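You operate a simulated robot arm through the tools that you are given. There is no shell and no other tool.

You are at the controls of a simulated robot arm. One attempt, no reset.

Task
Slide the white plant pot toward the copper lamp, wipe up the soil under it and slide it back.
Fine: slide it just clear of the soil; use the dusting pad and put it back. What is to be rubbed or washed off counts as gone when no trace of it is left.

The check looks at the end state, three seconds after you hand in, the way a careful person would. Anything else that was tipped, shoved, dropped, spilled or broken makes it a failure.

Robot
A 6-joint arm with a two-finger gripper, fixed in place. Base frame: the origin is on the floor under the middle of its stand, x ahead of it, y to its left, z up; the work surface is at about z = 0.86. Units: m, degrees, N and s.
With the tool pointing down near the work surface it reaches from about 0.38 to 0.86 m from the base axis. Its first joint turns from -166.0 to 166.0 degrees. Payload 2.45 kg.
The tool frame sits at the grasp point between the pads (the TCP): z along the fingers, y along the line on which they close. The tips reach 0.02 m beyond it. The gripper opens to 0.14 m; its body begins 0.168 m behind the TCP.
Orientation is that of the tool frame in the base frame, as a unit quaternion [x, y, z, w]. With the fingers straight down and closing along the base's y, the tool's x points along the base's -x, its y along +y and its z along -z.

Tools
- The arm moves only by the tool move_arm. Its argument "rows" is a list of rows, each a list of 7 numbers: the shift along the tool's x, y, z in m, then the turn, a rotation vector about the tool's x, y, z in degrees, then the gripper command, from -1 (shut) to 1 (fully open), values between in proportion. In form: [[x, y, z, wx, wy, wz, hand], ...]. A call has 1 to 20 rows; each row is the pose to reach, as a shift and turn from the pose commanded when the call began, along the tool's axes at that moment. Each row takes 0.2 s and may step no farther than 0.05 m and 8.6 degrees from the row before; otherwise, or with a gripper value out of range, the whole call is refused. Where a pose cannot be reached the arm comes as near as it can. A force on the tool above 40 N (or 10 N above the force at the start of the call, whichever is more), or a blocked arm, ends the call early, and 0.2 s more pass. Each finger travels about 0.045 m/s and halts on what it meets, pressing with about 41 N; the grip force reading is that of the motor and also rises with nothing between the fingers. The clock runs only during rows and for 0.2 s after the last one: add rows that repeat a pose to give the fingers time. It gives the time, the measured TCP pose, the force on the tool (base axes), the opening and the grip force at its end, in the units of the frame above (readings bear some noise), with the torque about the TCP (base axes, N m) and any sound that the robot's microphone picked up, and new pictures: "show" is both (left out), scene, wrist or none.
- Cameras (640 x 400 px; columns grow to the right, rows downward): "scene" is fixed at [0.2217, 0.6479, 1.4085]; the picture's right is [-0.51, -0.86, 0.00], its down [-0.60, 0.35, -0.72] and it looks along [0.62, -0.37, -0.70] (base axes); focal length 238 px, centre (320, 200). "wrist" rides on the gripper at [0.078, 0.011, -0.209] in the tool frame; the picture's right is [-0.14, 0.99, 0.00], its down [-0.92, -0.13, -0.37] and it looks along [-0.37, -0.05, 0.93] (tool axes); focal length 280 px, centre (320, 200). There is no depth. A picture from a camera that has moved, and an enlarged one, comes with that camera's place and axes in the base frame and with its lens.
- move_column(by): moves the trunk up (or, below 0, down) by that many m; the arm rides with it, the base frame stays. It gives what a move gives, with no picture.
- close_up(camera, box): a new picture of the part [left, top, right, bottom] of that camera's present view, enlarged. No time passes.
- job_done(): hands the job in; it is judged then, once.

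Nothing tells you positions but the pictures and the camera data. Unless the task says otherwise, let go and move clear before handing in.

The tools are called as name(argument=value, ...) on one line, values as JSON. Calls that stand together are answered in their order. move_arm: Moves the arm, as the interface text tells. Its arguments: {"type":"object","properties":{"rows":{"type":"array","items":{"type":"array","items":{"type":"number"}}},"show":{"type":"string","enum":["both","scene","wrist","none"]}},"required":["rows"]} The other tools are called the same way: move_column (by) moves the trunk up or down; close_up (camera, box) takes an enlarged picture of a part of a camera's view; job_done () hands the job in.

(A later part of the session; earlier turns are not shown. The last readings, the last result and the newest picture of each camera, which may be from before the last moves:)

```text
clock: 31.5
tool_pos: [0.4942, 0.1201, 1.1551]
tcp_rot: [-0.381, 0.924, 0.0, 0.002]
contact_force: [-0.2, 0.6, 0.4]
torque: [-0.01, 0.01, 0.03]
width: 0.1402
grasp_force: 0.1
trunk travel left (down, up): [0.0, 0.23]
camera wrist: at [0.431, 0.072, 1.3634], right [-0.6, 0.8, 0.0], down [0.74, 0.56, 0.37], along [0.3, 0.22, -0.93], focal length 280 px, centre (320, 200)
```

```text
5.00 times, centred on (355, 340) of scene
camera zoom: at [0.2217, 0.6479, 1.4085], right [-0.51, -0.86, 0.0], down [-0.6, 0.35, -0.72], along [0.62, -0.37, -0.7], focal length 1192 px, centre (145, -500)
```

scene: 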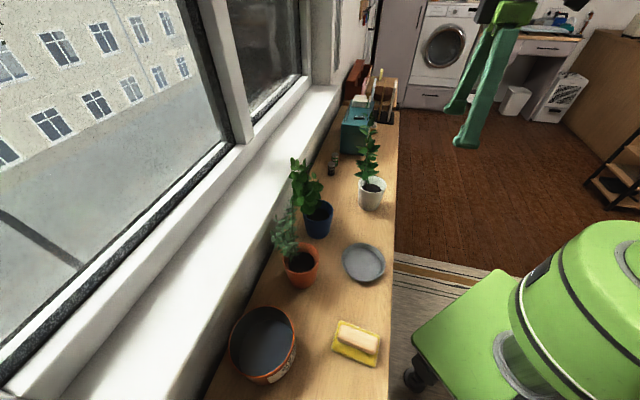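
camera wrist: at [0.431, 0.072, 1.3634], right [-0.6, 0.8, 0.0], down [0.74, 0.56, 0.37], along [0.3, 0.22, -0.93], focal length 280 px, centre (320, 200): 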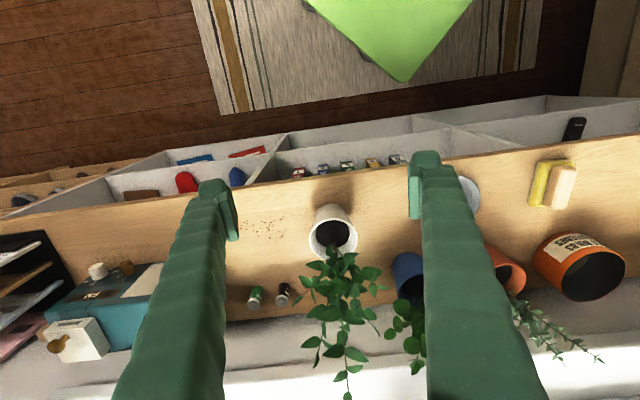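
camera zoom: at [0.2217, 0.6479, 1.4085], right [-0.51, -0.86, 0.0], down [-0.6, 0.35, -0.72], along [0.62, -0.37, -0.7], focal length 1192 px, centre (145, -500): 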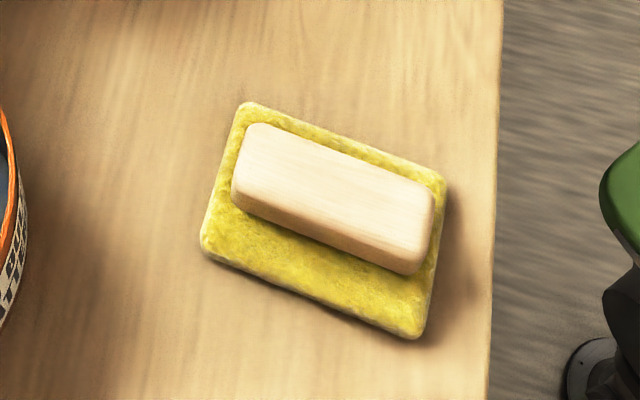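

The soil is fully exposed and the pot is well clear of it. Next I'll fetch the dusting pad: its handle centre is about (0.308, 0.511) with its long axis at about 39°.

move_arm(rows=[[-0.0143, 0.0408, 0.0095, 0, 0, 0.57, 0.8], [-0.0286, 0.0817, 0.019, 0, 0, 1.14, 0.6], [-0.0429, 0.1225, 0.0285, 0, 0, 1.71, 0.4], [-0.0572, 0.1634, 0.038, 0, 0, 2.28, 0.25], [-0.0716, 0.2042, 0.0475, 0, 0, 2.85, 0.143], [-0.0859, 0.245, 0.057, 0, 0, 3.4, 0.143], [-0.1, 0.2859, 0.0665, 0, 0, 4, 0.143], [-0.1145, 0.3267, 0.076, 0, 0, 4.56, 0.143], [-0.1288, 0.3676, 0.0855, 0, 0, 5.1, 0.143], [-0.1431, 0.4084, 0.095, 0, 0, 5.7, 0.143], [-0.1431, 0.4084, 0.095, 0, 0, 5.7, 0.143]])

close_up(camera="wrist", box=[220, 80, 420, 220])

```text
clock: 33.9
tool_pos: [0.308, 0.5102, 1.0606]
tcp_rot: [-0.334, 0.943, -0.001, 0.002]
contact_force: [0.3, 0.1, -0.1]
torque: [-0.02, 0.02, 0.0]
width: 0.0802
grasp_force: 0.0
trunk travel left (down, up): [0.0, 0.23]
camera wrist: at [0.2399, 0.4693, 1.2689], right [-0.52, 0.86, 0.0], down [0.79, 0.48, 0.37], along [0.32, 0.19, -0.93], focal length 280 px, centre (320, 200)
```

scene: 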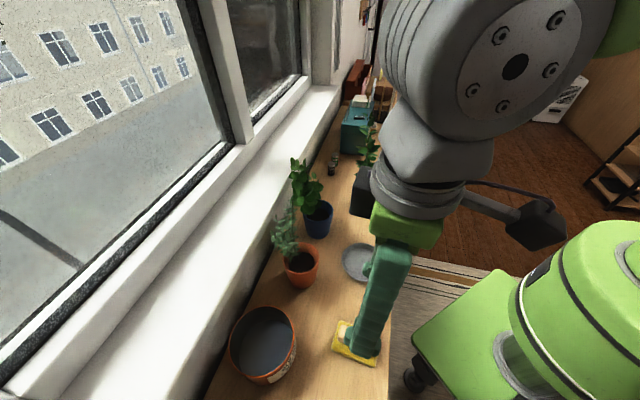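
wrist: 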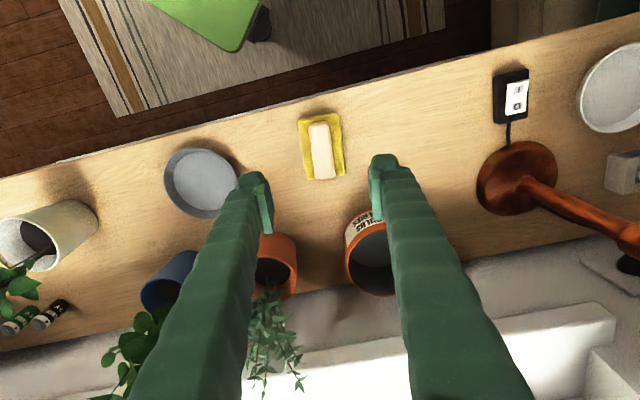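

```text
2.86 times, centred on (320, 150) of wrist
camera zoom: at [0.2399, 0.4693, 1.2689], right [-0.52, 0.86, 0.0], down [0.79, 0.48, 0.37], along [0.32, 0.19, -0.93], focal length 801 px, centre (320, 343)
```

zoom: 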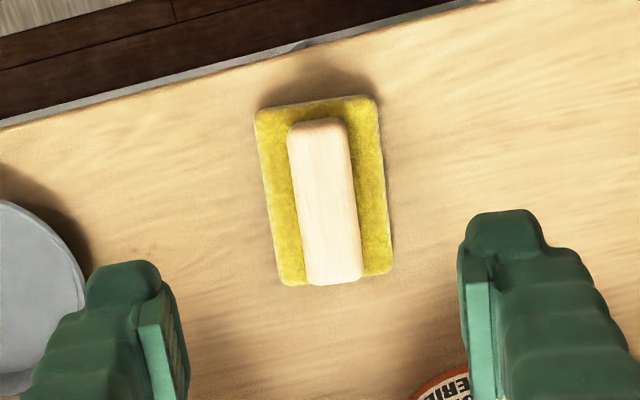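

move_arm(rows=[[0, 0.0028, 0.03, 0, 0, 0, 0.143], [0, 0.0028, 0.06, 0, 0, 0, 0.143], [0, 0.0028, 0.09, 0, 0, 0, 0.143], [0, 0.0028, 0.115, 0, 0, 0, 0.143], [0, 0.0028, 0.135, 0, 0, 0, 0.143], [0, 0.0028, 0.15, 0, 0, 0, 0.143], [0, 0.0028, 0.16, 0, 0, 0, 0.143], [0, 0.0028, 0.1626, 0, 0, 0, 0.143]])

close_up(camera="scene", box=[300, 290, 420, 390])

close_up(camera="wrist", box=[220, 120, 420, 260])

```text
clock: 35.7
tool_pos: [0.308, 0.5137, 0.8973]
tcp_rot: [-0.334, 0.942, 0.001, 0.003]
contact_force: [-0.6, 0.0, -0.3]
torque: [0.0, -0.01, 0.0]
width: 0.0802
grasp_force: 0.1
trunk travel left (down, up): [0.0, 0.23]
camera wrist: at [0.2395, 0.4715, 1.1061], right [-0.52, 0.86, 0.0], down [0.79, 0.48, 0.37], along [0.32, 0.19, -0.93], focal length 280 px, centre (320, 200)
```

scene: 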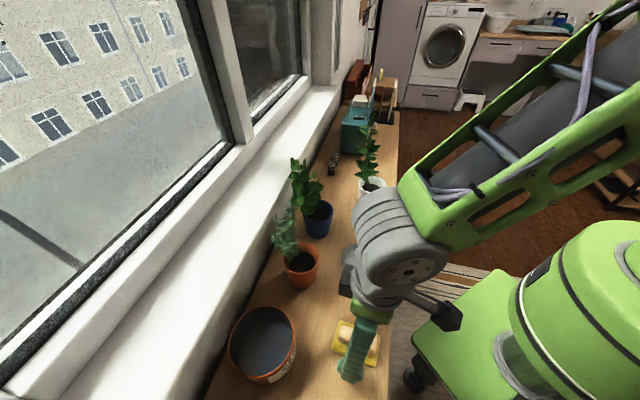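
wrist: 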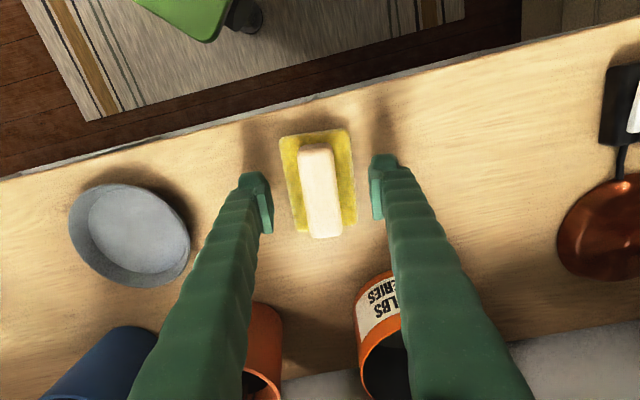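

```text
4.00 times, centred on (360, 340) of scene
camera zoom: at [0.2217, 0.6479, 1.4085], right [-0.51, -0.86, 0.0], down [-0.6, 0.35, -0.72], along [0.62, -0.37, -0.7], focal length 954 px, centre (160, -360)
```

zoom: 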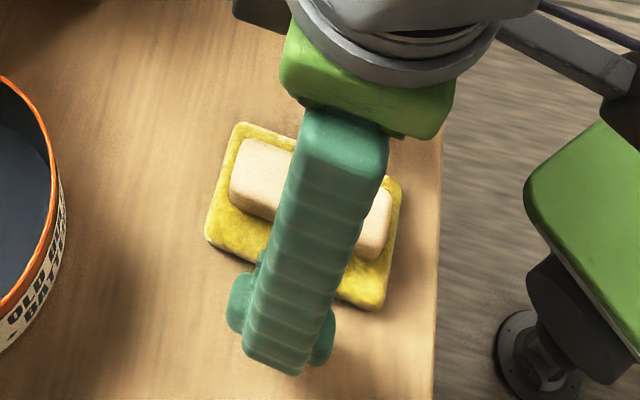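

```text
2.86 times, centred on (320, 190) of wrist
camera zoom: at [0.2395, 0.4715, 1.1061], right [-0.52, 0.86, 0.0], down [0.79, 0.48, 0.37], along [0.32, 0.19, -0.93], focal length 801 px, centre (320, 229)
```

zoom: 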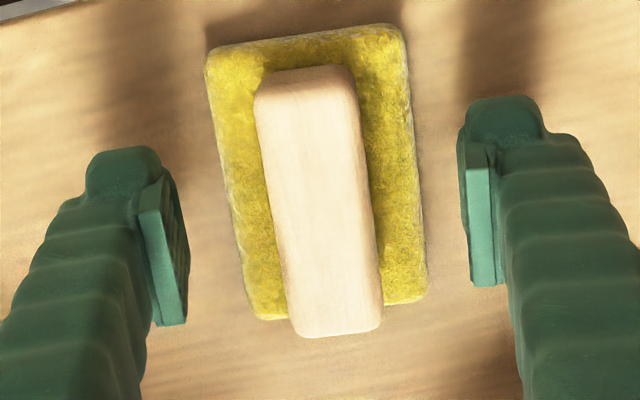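

The fingers straddle the handle well, so I'll close on it.

move_arm(rows=[[0, 0, 0, 0, 0, 0, -0.2], [0, 0, 0, 0, 0, 0, -0.5], [0, 0, 0, 0, 0, 0, -0.8], [0, 0, 0, 0, 0, 0, -0.8], [0, 0, 0, 0, 0, 0, -0.8]])

close_up(camera="wrist", box=[220, 120, 420, 260])

```text
clock: 36.9
tool_pos: [0.3091, 0.5129, 0.8988]
tcp_rot: [-0.335, 0.942, 0.002, 0.002]
contact_force: [-0.7, 0.9, -0.6]
torque: [0.04, -0.03, 0.02]
width: 0.0265
grasp_force: 39.1
trunk travel left (down, up): [0.0, 0.23]
camera wrist: at [0.2395, 0.4715, 1.1061], right [-0.52, 0.86, 0.0], down [0.79, 0.48, 0.37], along [0.32, 0.19, -0.93], focal length 280 px, centre (320, 200)
```

scene: 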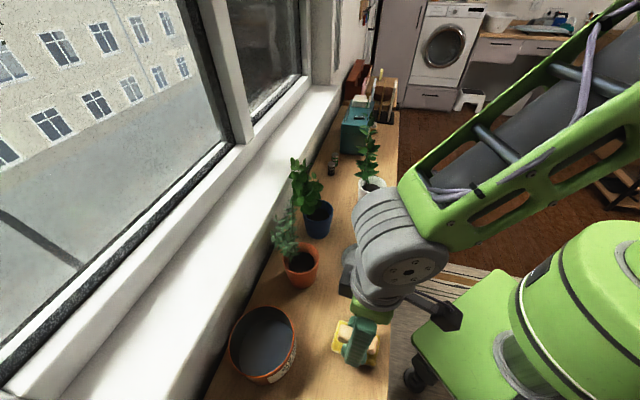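
wrist: 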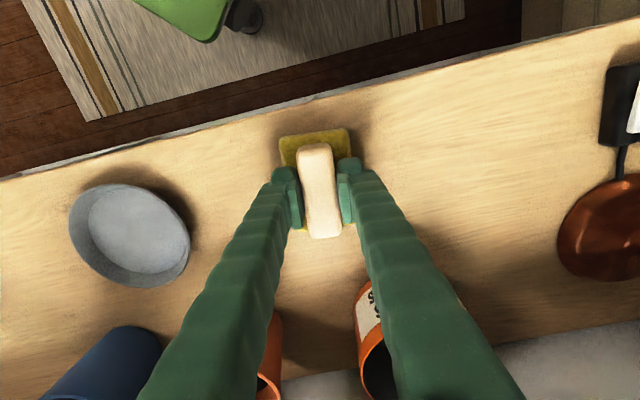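

```text
2.86 times, centred on (320, 190) of wrist
camera zoom: at [0.2395, 0.4715, 1.1061], right [-0.52, 0.86, 0.0], down [0.79, 0.48, 0.37], along [0.32, 0.19, -0.93], focal length 801 px, centre (320, 229)
```

zoom: 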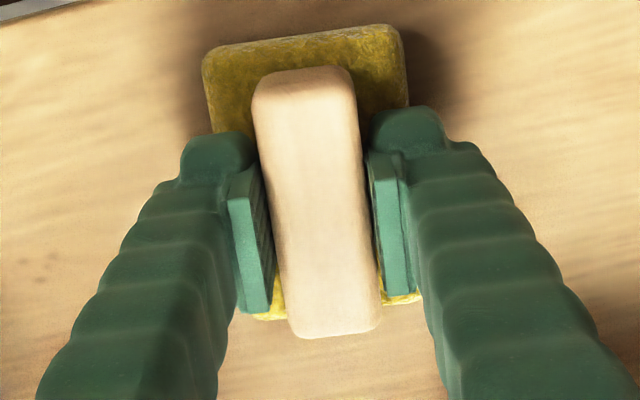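

The handle is gripped at 2.65 cm. I'll lift the pad and carry it along the robot side of the plants to a point in front of the soil.

move_arm(rows=[[0, 0, -0.03, 0, 0, 0, -0.8], [0, 0, -0.075, 0, 0, 0, -0.8], [0, 0, -0.12, 0, 0, 0, -0.8], [0, 0, -0.16, 0, 0, 0, -0.8], [0.0191, -0.043, -0.16, 0, 0, 0, -0.8], [0.0382, -0.086, -0.16, 0, 0, 0, -0.8], [0.0573, -0.129, -0.16, 0, 0, 0, -0.8], [0.0765, -0.172, -0.16, 0, 0, 0, -0.8], [0.0956, -0.2151, -0.16, 0, 0, 0, -0.8], [0.1147, -0.2581, -0.16, 0, 0, 0, -0.8], [0.1102, -0.3016, -0.16, 0, 0, -0.7, -0.8], [0.1058, -0.3451, -0.16, 0, 0, -1.4, -0.8], [0.1013, -0.3886, -0.16, 0, 0, -2.1, -0.8], [0.0969, -0.4321, -0.16, 0, 0, -2.8, -0.8], [0.0924, -0.4756, -0.16, 0, 0, -3.6, -0.8], [0.0879, -0.5191, -0.16, 0, 0, -4.3, -0.8], [0.0835, -0.5626, -0.16, 0, 0, -5, -0.8], [0.079, -0.6061, -0.16, 0, 0, -5.8, -0.8], [0.079, -0.6061, -0.16, 0, 0, -5.8, -0.8]])

```text
clock: 40.9
tool_pos: [0.6276, -0.0083, 1.058]
tcp_rot: [-0.381, 0.924, 0.001, 0.003]
contact_force: [0.4, -0.9, -0.7]
torque: [0.03, 0.05, -0.02]
width: 0.0266
grasp_force: 40.5
trunk travel left (down, up): [0.0, 0.23]
camera wrist: at [0.5643, -0.056, 1.2657], right [-0.6, 0.8, 0.0], down [0.74, 0.56, 0.37], along [0.3, 0.22, -0.93], focal length 280 px, centre (320, 200)
```

scene: 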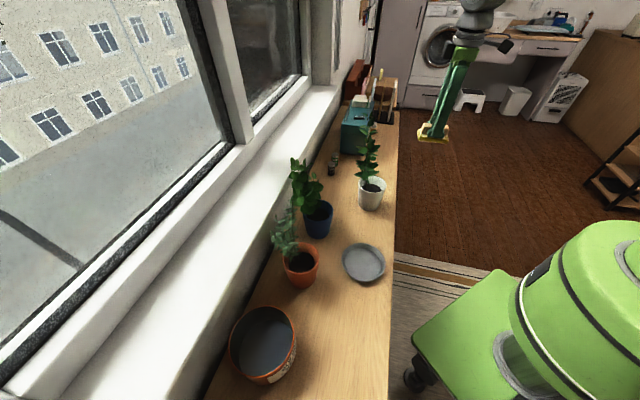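
wrist: 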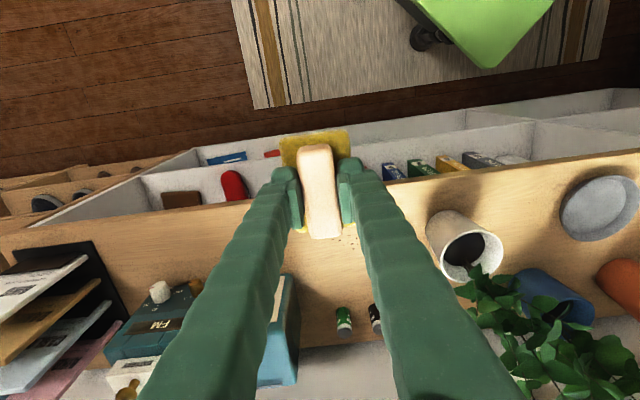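

close_up(camera="wrist", box=[240, 220, 420, 400])

close_up(camera="scene", box=[320, 80, 460, 220])

```text
2.22 times, centred on (330, 310) of wrist
camera zoom: at [0.5643, -0.056, 1.2657], right [-0.6, 0.8, 0.0], down [0.74, 0.56, 0.37], along [0.3, 0.22, -0.93], focal length 623 px, centre (298, -44)
```

zoom: 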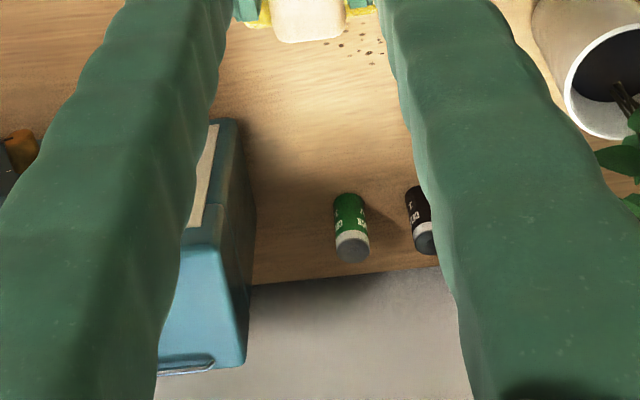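

```text
2.86 times, centred on (390, 150) of scene
camera zoom: at [0.2217, 0.6479, 1.4085], right [-0.51, -0.86, 0.0], down [-0.6, 0.35, -0.72], along [0.62, -0.37, -0.7], focal length 681 px, centre (120, 343)
```

zoom: 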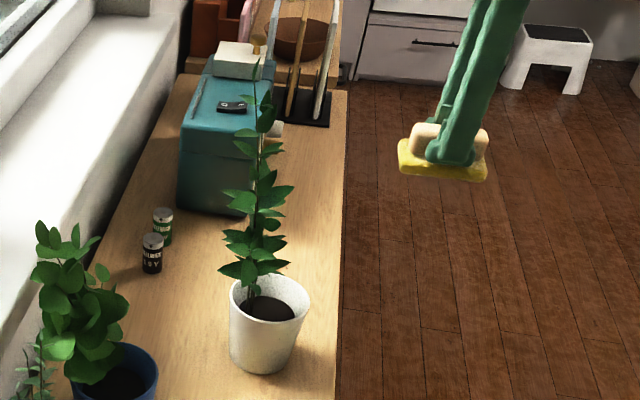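

The radio's side is at s≈-0.53 and the batteries are at n≈0.74, so the wipe area is clear. I'll move in over the far end of the soil and lower the pad gently.

move_arm(rows=[[-0.042, -0.006, 0, 0, 0, 0, -0.8], [-0.084, -0.012, 0, 0, 0, 0, -0.8], [-0.126, -0.018, 0, 0, 0, 0, -0.8], [-0.168, -0.025, 0, 0, 0, 0, -0.8], [-0.168, -0.025, 0.04, 0, 0, 0, -0.8], [-0.168, -0.025, 0.08, 0, 0, 0, -0.8], [-0.168, -0.025, 0.115, 0, 0, 0, -0.8], [-0.168, -0.025, 0.14, 0, 0, 0, -0.8], [-0.168, -0.025, 0.15, 0, 0, 0, -0.8], [-0.168, -0.025, 0.155, 0, 0, 0, -0.8], [-0.168, -0.025, 0.155, 0, 0, 0, -0.8]])

close_up(camera="scene", box=[320, 80, 440, 220])

```text
clock: 43.3
tool_pos: [0.7643, 0.0946, 0.9027]
tcp_rot: [-0.381, 0.925, 0.0, 0.002]
contact_force: [-0.3, 0.0, -0.5]
torque: [-0.01, 0.02, 0.01]
width: 0.0266
grasp_force: 40.6
trunk travel left (down, up): [0.0, 0.23]
camera wrist: at [0.7017, 0.046, 1.1107], right [-0.6, 0.8, 0.0], down [0.74, 0.56, 0.37], along [0.3, 0.22, -0.93], focal length 280 px, centre (320, 200)
```

scene: 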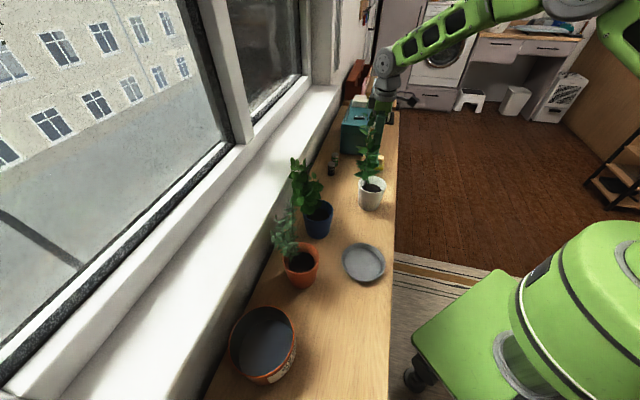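
wrist: 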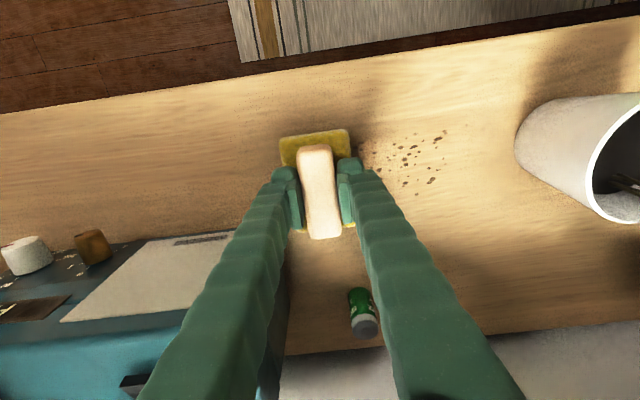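

```text
2.86 times, centred on (380, 150) of scene
camera zoom: at [0.2217, 0.6479, 1.4085], right [-0.51, -0.86, 0.0], down [-0.6, 0.35, -0.72], along [0.62, -0.37, -0.7], focal length 681 px, centre (149, 343)
```

zoom: 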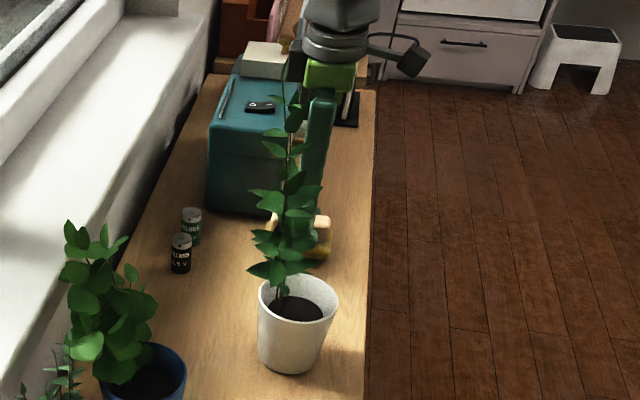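

move_arm(rows=[[0.004, 0, 0.002, 0, 0, 0, -0.8], [0.008, 0, 0.003, 0, 0, 0, -0.8], [0.008, 0, 0.004, 0, 0, 0, -0.8], [0.008, 0, 0.005, 0, 0, 0, -0.8], [0.008, 0, 0.005, 0, 0, 0, -0.8]], show="wrist")

close_up(camera="wrist", box=[260, 90, 480, 250])

```text
clock: 44.5
tool_pos: [0.7605, 0.0875, 0.8974]
tcp_rot: [-0.381, 0.924, 0.0, 0.002]
contact_force: [-0.6, 0.1, -1.0]
torque: [-0.02, 0.05, -0.03]
width: 0.0265
grasp_force: 40.5
trunk travel left (down, up): [0.0, 0.23]
camera wrist: at [0.696, 0.0399, 1.1065], right [-0.6, 0.8, 0.0], down [0.74, 0.56, 0.37], along [0.3, 0.22, -0.93], focal length 280 px, centre (320, 200)
```

wrist: 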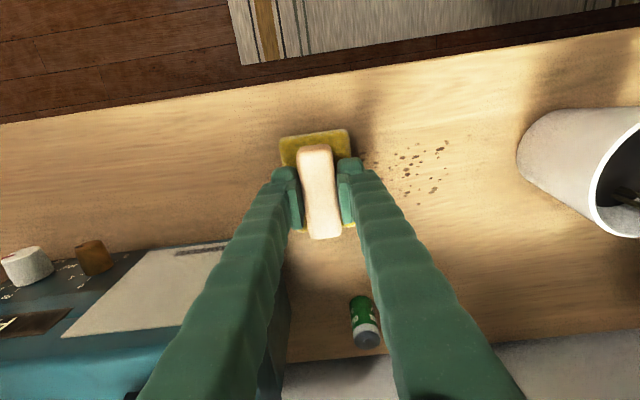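

```text
2.50 times, centred on (370, 170) of wrist
camera zoom: at [0.696, 0.0399, 1.1065], right [-0.6, 0.8, 0.0], down [0.74, 0.56, 0.37], along [0.3, 0.22, -0.93], focal length 701 px, centre (195, 275)
```

zoom: 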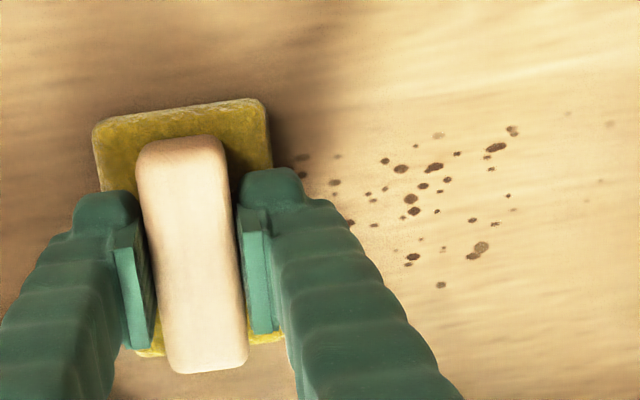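

move_arm(rows=[[0, 0, 0.001, 0, 0, 0, -0.8], [0, 0, 0.002, 0, 0, 0, -0.8], [0, 0, 0.002, 0, 0, 0, -0.8]], show="none")

```text
clock: 45.3
tool_pos: [0.7614, 0.0892, 0.897]
tcp_rot: [-0.381, 0.924, -0.001, 0.003]
contact_force: [-1.6, -1.4, 11.2]
torque: [-0.21, 0.24, 0.01]
width: 0.0267
grasp_force: 41.4
trunk travel left (down, up): [0.0, 0.23]
```

Pad is pressing at about 11 N. I'll sweep it toward the lamp, stopping short of the pot.

move_arm(rows=[[0, 0.012, 0, 0, 0, 0, -0.8], [0, 0.026, 0, 0, 0, 0, -0.8], [0, 0.04, 0, 0, 0, 0, -0.8], [0, 0.054, 0, 0, 0, 0, -0.8], [0, 0.068, 0, 0, 0, 0, -0.8], [0, 0.082, 0, 0, 0, 0, -0.8], [0, 0.095, 0, 0, 0, 0, -0.8], [0, 0.102, 0, 0, 0, 0, -0.8], [0, 0.102, 0, 0, 0, 0, -0.8]])

close_up(camera="wrist", box=[160, 70, 480, 280])

close_up(camera="scene", box=[330, 80, 430, 220])

```text
clock: 47.3
tool_pos: [0.6873, 0.1606, 0.8975]
tcp_rot: [-0.382, 0.924, 0.001, 0.004]
contact_force: [8.1, -8.3, 25.4]
torque: [-0.17, -0.09, -0.01]
width: 0.0267
grasp_force: 40.6
trunk travel left (down, up): [0.0, 0.23]
camera wrist: at [0.6231, 0.1113, 1.1054], right [-0.6, 0.8, 0.0], down [0.74, 0.56, 0.38], along [0.3, 0.22, -0.93], focal length 280 px, centre (320, 200)
```

scene: 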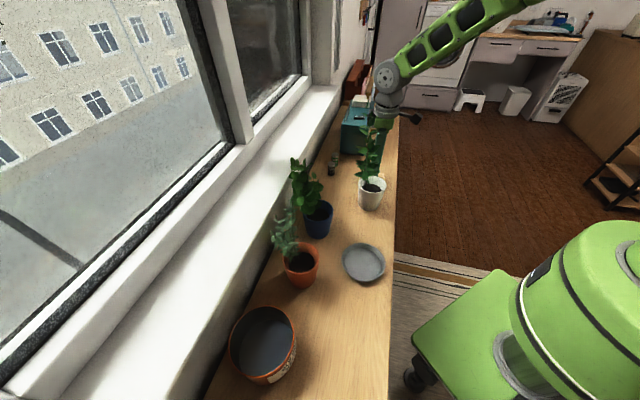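
wrist: 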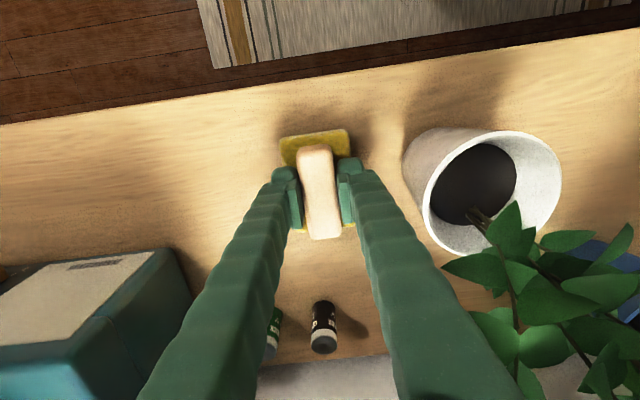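

```text
1.90 times, centred on (320, 175) of wrist
camera zoom: at [0.6231, 0.1113, 1.1054], right [-0.6, 0.8, 0.0], down [0.74, 0.56, 0.38], along [0.3, 0.22, -0.93], focal length 534 px, centre (320, 248)
```

zoom: 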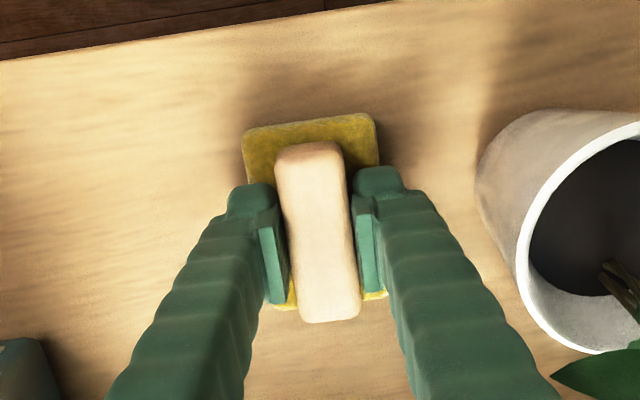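

```text
2.86 times, centred on (380, 150) of scene
camera zoom: at [0.2217, 0.6479, 1.4085], right [-0.51, -0.86, 0.0], down [-0.6, 0.35, -0.72], along [0.62, -0.37, -0.7], focal length 681 px, centre (149, 343)
```

zoom: 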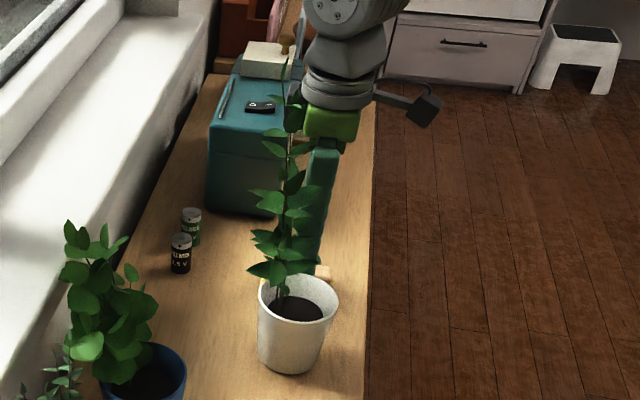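

close_up(camera="wrist", box=[340, 80, 440, 160])

close_up(camera="wrist", box=[160, 110, 300, 230])

```text
5.00 times, centred on (390, 120) of wrist
camera zoom: at [0.6231, 0.1113, 1.1054], right [-0.6, 0.8, 0.0], down [0.74, 0.56, 0.38], along [0.3, 0.22, -0.93], focal length 1402 px, centre (-30, 600)
```

zoom: 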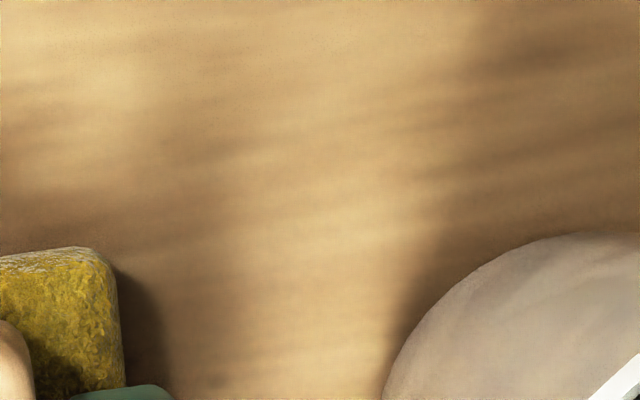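

```text
3.33 times, centred on (230, 170) of wrist
camera zoom: at [0.6231, 0.1113, 1.1054], right [-0.6, 0.8, 0.0], down [0.74, 0.56, 0.38], along [0.3, 0.22, -0.93], focal length 935 px, centre (620, 300)
```

zoom: 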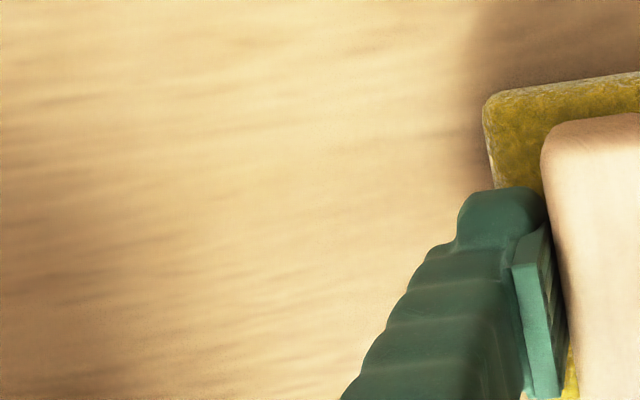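

move_arm(rows=[[-0.004, -0.006, -0.001, 0, 0, 0, -0.8], [-0.008, -0.02, -0.001, 0, 0, 0, -0.8], [-0.01, -0.034, -0.001, 0, 0, 0, -0.8], [-0.01, -0.048, -0.001, 0, 0, 0, -0.8], [-0.01, -0.062, -0.001, 0, 0, 0, -0.8], [-0.01, -0.076, -0.001, 0, 0, 0, -0.8], [-0.01, -0.09, -0.001, 0, 0, 0, -0.8], [-0.01, -0.102, -0.001, 0, 0, 0, -0.8], [-0.01, -0.102, -0.001, 0, 0, 0, -0.8]])

close_up(camera="wrist", box=[340, 70, 560, 250])

close_up(camera="wrist", box=[380, 100, 480, 180])

```text
clock: 49.3
tool_pos: [0.7675, 0.0954, 0.8983]
tcp_rot: [-0.382, 0.924, -0.001, 0.002]
contact_force: [-0.7, 1.8, 4.0]
torque: [-0.1, 0.08, -0.05]
width: 0.0266
grasp_force: 41.3
trunk travel left (down, up): [0.0, 0.23]
camera wrist: at [0.703, 0.0468, 1.1052], right [-0.6, 0.8, 0.0], down [0.74, 0.56, 0.37], along [0.3, 0.22, -0.93], focal length 280 px, centre (320, 200)
```

scene: 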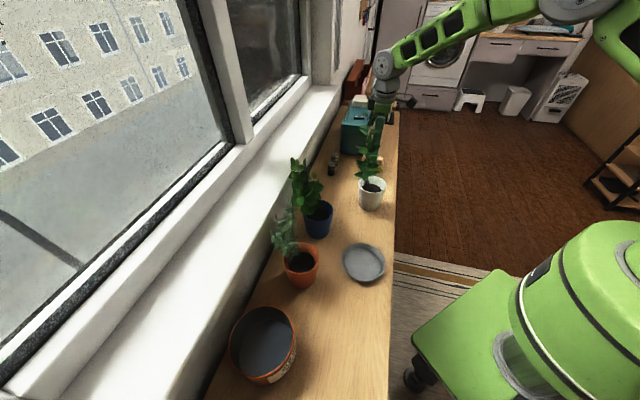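
wrist: 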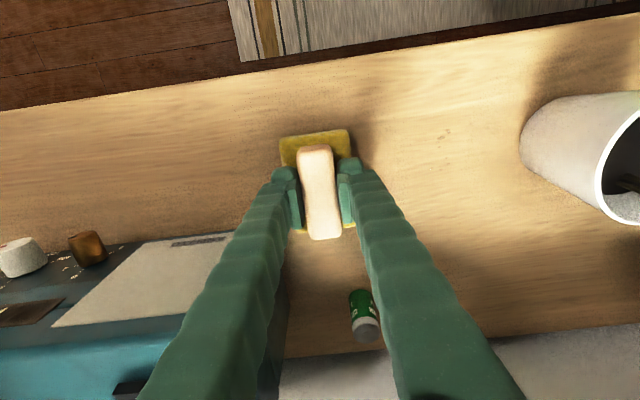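

```text
2.22 times, centred on (450, 160) of wrist
camera zoom: at [0.703, 0.0468, 1.1052], right [-0.6, 0.8, 0.0], down [0.74, 0.56, 0.37], along [0.3, 0.22, -0.93], focal length 623 px, centre (31, 289)
```

zoom: 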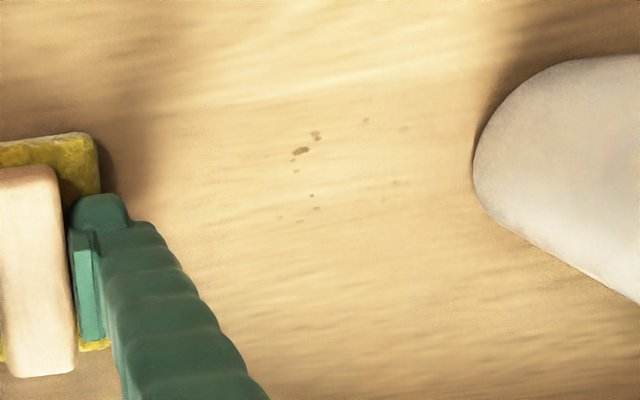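

```text
5.00 times, centred on (430, 140) of wrist
camera zoom: at [0.703, 0.0468, 1.1052], right [-0.6, 0.8, 0.0], down [0.74, 0.56, 0.37], along [0.3, 0.22, -0.93], focal length 1402 px, centre (-230, 500)
```

zoom: 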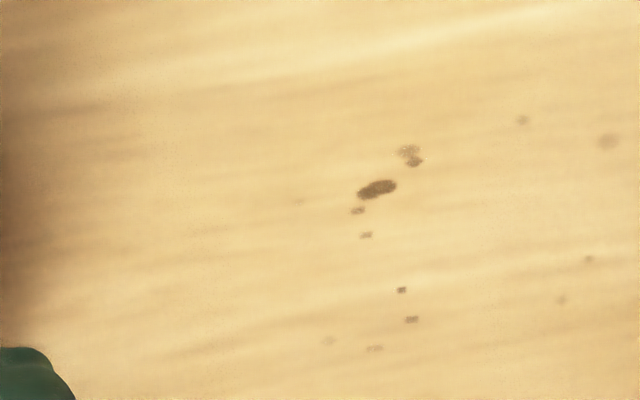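

Most of the patch is gone, but some specks remain at the pot-side end, where a leaf limits how far the vertical hand can go. I'll let the pad rest here, tilt the hand toward the robot, and grip the handle again so I can reach past the leaf and rim safely.

move_arm(rows=[[0, 0, 0, 0, 0, 0, -0.4], [0, 0, 0, 0, 0, 0, 0], [0, 0, 0, 0, 0, 0, 0.143], [0, 0, 0, 0, 0, 0, 0.143], [0, 0, -0.003, 0, -7.5, 0, 0.143], [0, 0, -0.003, 0, -15, 0, 0.143], [0, 0, -0.003, 0, -22.5, 0, 0.143], [0, 0, -0.003, 0, -30, 0, 0.143], [0, 0, -0.003, 0, -30, 0, 0.143]])

close_up(camera="wrist", box=[220, 90, 420, 270])

```text
clock: 51.3
tool_pos: [0.7654, 0.0946, 0.8998]
tcp_rot: [-0.368, 0.892, 0.098, 0.242]
contact_force: [0.1, 0.6, 0.4]
torque: [0.04, -0.01, 0.0]
width: 0.0803
grasp_force: 0.1
trunk travel left (down, up): [0.0, 0.23]
camera wrist: at [0.6365, -0.0199, 1.0408], right [-0.61, 0.79, 0.07], down [0.52, 0.34, 0.78], along [0.59, 0.52, -0.62], focal length 280 px, centre (320, 200)
```

scene: 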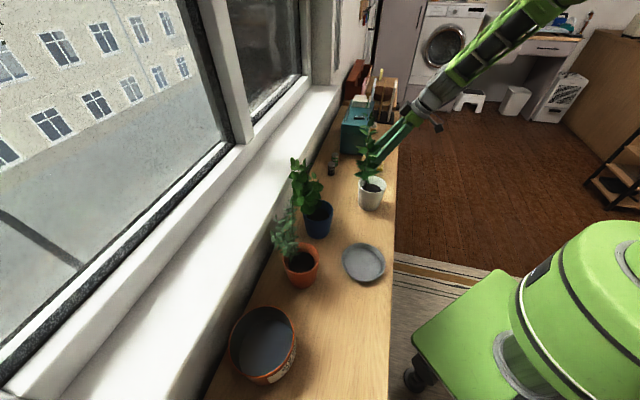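
wrist: 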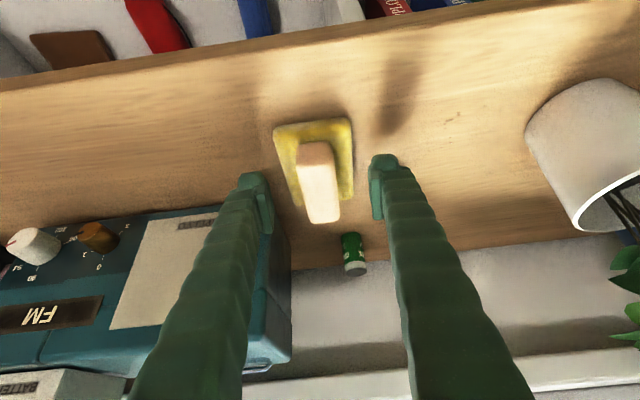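

```text
2.22 times, centred on (320, 180) of wrist
camera zoom: at [0.6365, -0.0199, 1.0408], right [-0.61, 0.79, 0.07], down [0.52, 0.34, 0.78], along [0.59, 0.52, -0.62], focal length 623 px, centre (320, 244)
```

zoom: 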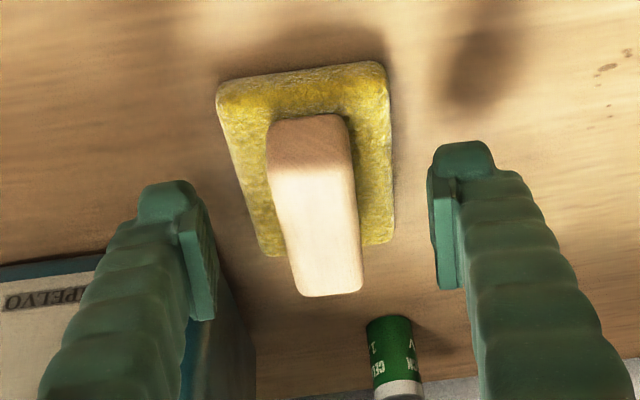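

move_arm(rows=[[0, 0, 0, 0, 0, 0, -0.2], [0, 0, 0, 0, 0, 0, -0.5], [0, 0, 0, 0, 0, 0, -0.8], [0, 0, 0, 0, 0, 0, -0.8], [0, 0, 0, 0, 0, 0, -0.8]], show="wrist")

```text
clock: 52.5
tool_pos: [0.7678, 0.0954, 0.9007]
tcp_rot: [-0.37, 0.892, 0.099, 0.24]
contact_force: [0.1, 1.5, -0.5]
torque: [0.0, 0.02, 0.01]
width: 0.0268
grasp_force: 38.5
trunk travel left (down, up): [0.0, 0.23]
camera wrist: at [0.6368, -0.0193, 1.0408], right [-0.62, 0.79, 0.07], down [0.52, 0.34, 0.78], along [0.59, 0.52, -0.62], focal length 280 px, centre (320, 200)
```

wrist: 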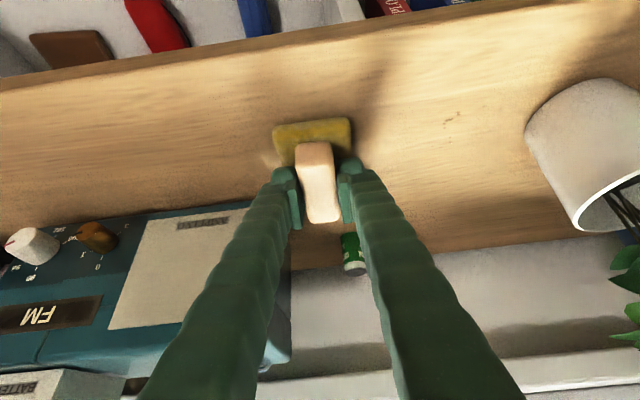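

move_arm(rows=[[0.0008, 0, 0.0013, 0, 0, 0, -0.8], [0.0116, 0.015, -0.005, 0, 0, 0, -0.8], [0.0224, 0.03, -0.0113, 0, 0, 0, -0.8], [0.0224, 0.05, -0.0113, 0, 0, 0, -0.8], [0.0224, 0.07, -0.0113, 0, 0, 0, -0.8], [0.0224, 0.09, -0.0113, 0, 0, 0, -0.8], [0.0224, 0.105, -0.0113, 0, 0, 0, -0.8], [0.0224, 0.1155, -0.0113, 0, 0, 0, -0.8], [0.0224, 0.095, -0.0113, 0, 0, 0, -0.8], [0.0224, 0.075, -0.0113, 0, 0, 0, -0.8], [0.0224, 0.095, -0.0113, 0, 0, 0, -0.8], [0.0224, 0.1155, -0.0113, 0, 0, 0, -0.8], [0.0224, 0.1155, -0.0113, 0, 0, 0, -0.8]])

close_up(camera="wrist", box=[220, 60, 480, 260])

close_up(camera="scene", box=[330, 80, 430, 220])

```text
clock: 55.3
tool_pos: [0.667, 0.1588, 0.9011]
tcp_rot: [-0.368, 0.892, 0.099, 0.242]
contact_force: [4.5, -6.2, 14.4]
torque: [0.09, -0.27, -0.14]
width: 0.0267
grasp_force: 40.6
trunk travel left (down, up): [0.0, 0.23]
camera wrist: at [0.5368, 0.0438, 1.0402], right [-0.61, 0.79, 0.07], down [0.52, 0.34, 0.78], along [0.59, 0.52, -0.62], focal length 280 px, centre (320, 200)
```

scene: 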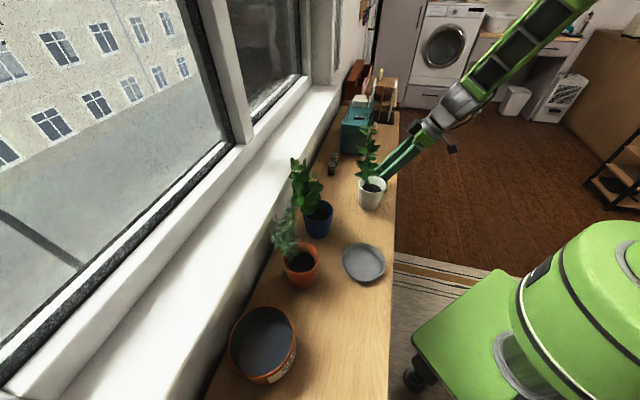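
wrist: 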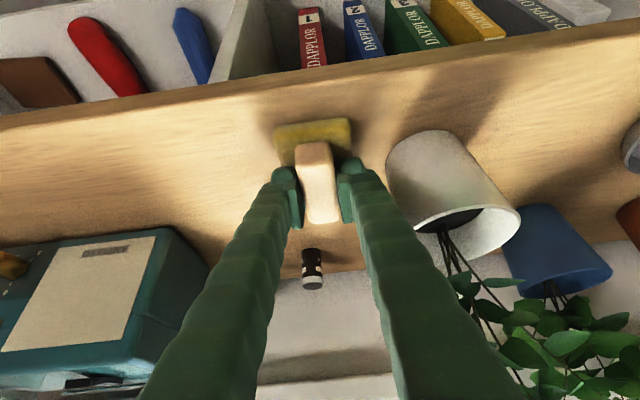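

```text
2.00 times, centred on (350, 160) of wrist
camera zoom: at [0.5368, 0.0438, 1.0402], right [-0.61, 0.79, 0.07], down [0.52, 0.34, 0.78], along [0.59, 0.52, -0.62], focal length 561 px, centre (260, 280)
```

zoom: 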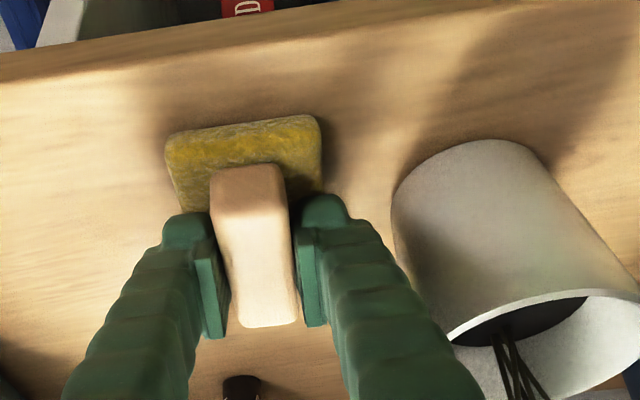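

```text
2.86 times, centred on (380, 150) of scene
camera zoom: at [0.2217, 0.6479, 1.4085], right [-0.51, -0.86, 0.0], down [-0.6, 0.35, -0.72], along [0.62, -0.37, -0.7], focal length 681 px, centre (149, 343)
```

zoom: 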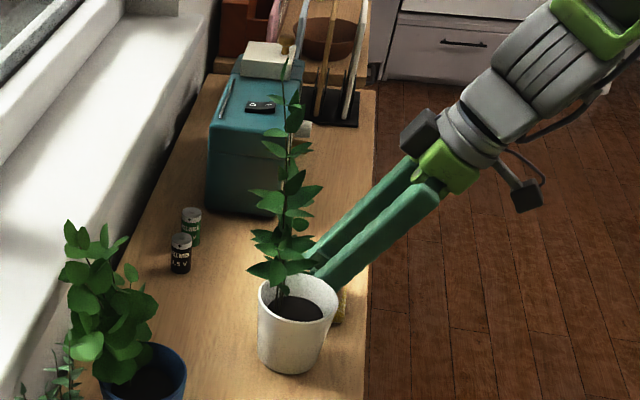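

move_arm(rows=[[0.006, -0.005, -0.0035, 0, 0, 0, -0.8], [0.0121, 0, -0.007, 0, 0, 0, -0.8], [0.0121, 0.008, -0.007, 0, 0, 0, -0.8], [0.0121, 0.014, -0.007, 0, 0, 0, -0.8], [0.0121, -0.006, -0.007, 0, 0, 0, -0.8], [0.0121, -0.026, -0.007, 0, 0, 0, -0.8], [0.0121, -0.006, -0.007, 0, 0, 0, -0.8], [0.0121, 0.014, -0.007, 0, 0, 0, -0.8], [0.0121, -0.006, -0.007, 0, 0, 0, -0.8], [0.0121, -0.026, -0.007, 0, 0, 0, -0.8], [0.0121, -0.006, -0.007, 0, 0, 0, -0.8], [0.0121, 0.014, -0.007, 0, 0, 0, -0.8], [0.0121, -0.01, -0.007, 0, 0, 0, -0.8], [0.0121, -0.035, -0.007, 0, 0, 0, -0.8], [0.006, -0.06, -0.0035, 0, 0, 0, -0.8], [0, -0.085, 0, 0, 0, 0, -0.8], [0, -0.11, 0, 0, 0, 0, -0.8], [0, -0.11, 0, 0, 0, 0, -0.8]])

close_up(camera="wrist", box=[340, 60, 560, 220])

close_up(camera="wrist", box=[400, 80, 520, 160])

```text
clock: 59.1
tool_pos: [0.7456, 0.0808, 0.899]
tcp_rot: [-0.369, 0.892, 0.099, 0.241]
contact_force: [-0.1, 1.8, 4.4]
torque: [-0.06, 0.1, -0.04]
width: 0.0265
grasp_force: 41.6
trunk travel left (down, up): [0.0, 0.23]
camera wrist: at [0.6155, -0.034, 1.04], right [-0.62, 0.79, 0.07], down [0.52, 0.34, 0.78], along [0.59, 0.52, -0.62], focal length 280 px, centre (320, 200)
```

scene: 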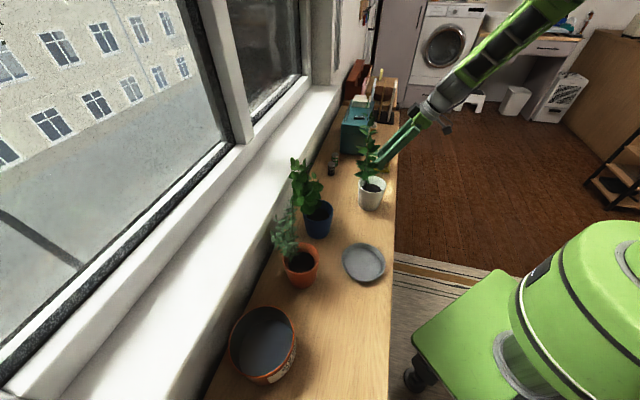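
wrist: 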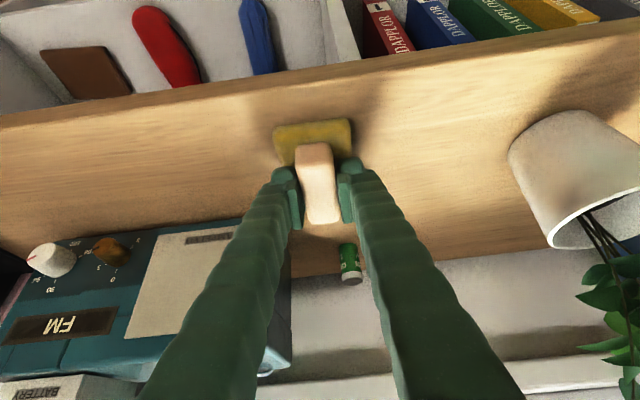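

```text
2.50 times, centred on (450, 140) of wrist
camera zoom: at [0.6155, -0.034, 1.04], right [-0.62, 0.79, 0.07], down [0.52, 0.34, 0.78], along [0.59, 0.52, -0.62], focal length 701 px, centre (-5, 350)
```

zoom: 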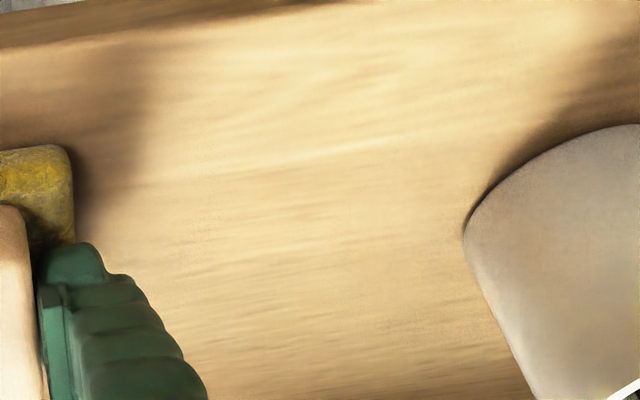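

```text
5.00 times, centred on (460, 120) of wrist
camera zoom: at [0.6155, -0.034, 1.04], right [-0.62, 0.79, 0.07], down [0.52, 0.34, 0.78], along [0.59, 0.52, -0.62], focal length 1402 px, centre (-380, 600)
```

zoom: 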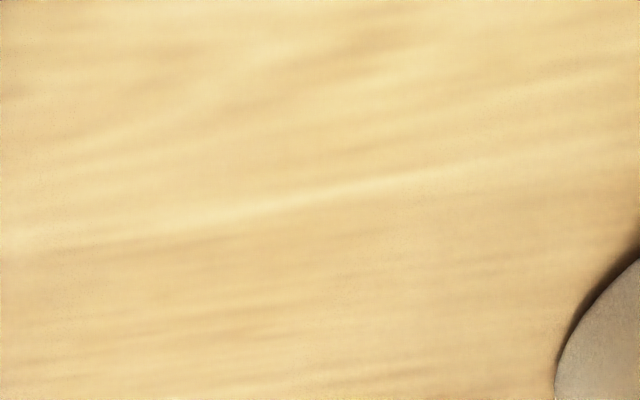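

The wiped area now looks clean, including the faint outlying specks. I'll lift the pad and look at the whole area from above to check for leftovers.

move_arm(rows=[[-0.02, 0, -0.0346, 0, 0, 0, -0.8], [-0.0402, 0, -0.0691, 0, 0, 0, -0.8], [-0.025, 0, -0.114, 0, 7.5, 0, -0.8], [-0.01, 0, -0.159, 0, 15, 0, -0.8], [0.005, 0, -0.205, 0, 22.5, 0, -0.8], [0.02, 0.005, -0.25, 0, 30, 0, -0.8], [0.0224, 0.05, -0.2675, 0, 30, 0, -0.8], [0.0224, 0.09, -0.2675, 0, 30, 0, -0.8], [0.0224, 0.13, -0.2675, 0, 30, 0, -0.8], [0.0224, 0.17, -0.2675, 0, 30, 0, -0.8], [0.0224, 0.17, -0.2675, 0, 30, 0, -0.8]])

close_up(camera="wrist", box=[180, 170, 300, 290])

close_up(camera="wrist", box=[140, 160, 460, 340])

```text
clock: 61.5
tool_pos: [0.5151, 0.0948, 1.1203]
tcp_rot: [-0.381, 0.925, 0.0, 0.002]
contact_force: [0.5, 0.9, -0.6]
torque: [-0.02, -0.04, -0.01]
width: 0.0266
grasp_force: 41.1
trunk travel left (down, up): [0.0, 0.23]
camera wrist: at [0.4513, 0.0455, 1.3268], right [-0.6, 0.8, 0.0], down [0.74, 0.56, 0.37], along [0.3, 0.22, -0.93], focal length 280 px, centre (320, 200)
```

scene: 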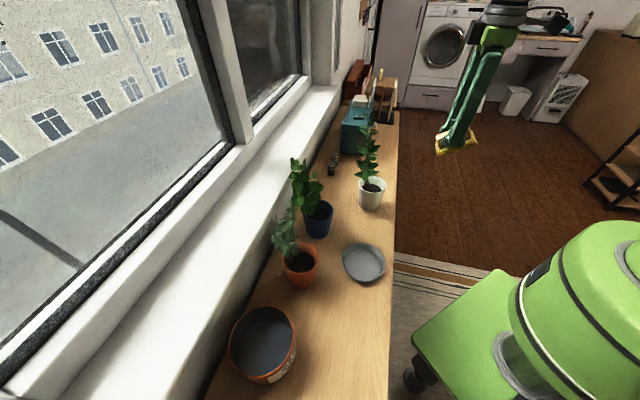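
wrist: 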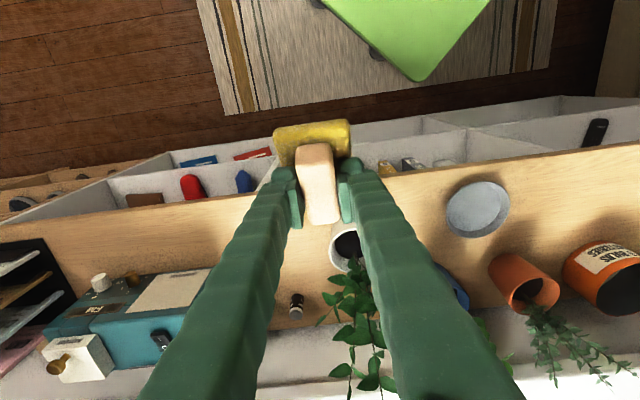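

```text
3.33 times, centred on (240, 230) of wrist
camera zoom: at [0.4513, 0.0455, 1.3268], right [-0.6, 0.8, 0.0], down [0.74, 0.56, 0.37], along [0.3, 0.22, -0.93], focal length 935 px, centre (587, 100)
```

zoom: 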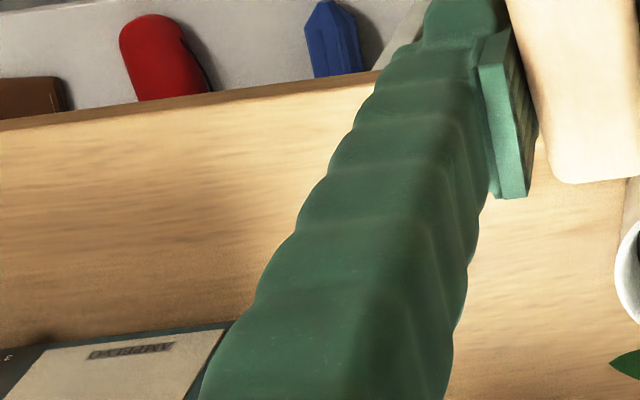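

```text
2.00 times, centred on (300, 250) of wrist
camera zoom: at [0.4513, 0.0455, 1.3268], right [-0.6, 0.8, 0.0], down [0.74, 0.56, 0.37], along [0.3, 0.22, -0.93], focal length 561 px, centre (360, 100)
```

zoom: 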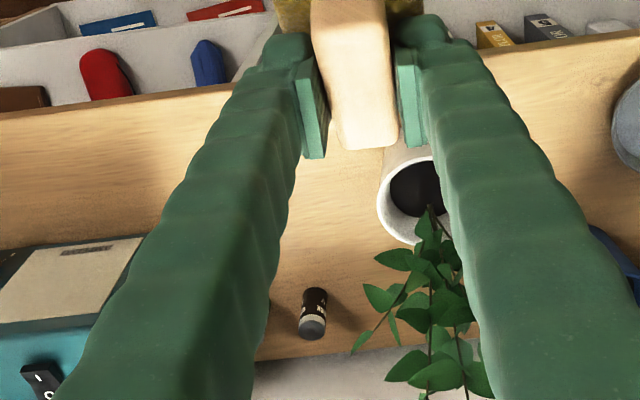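

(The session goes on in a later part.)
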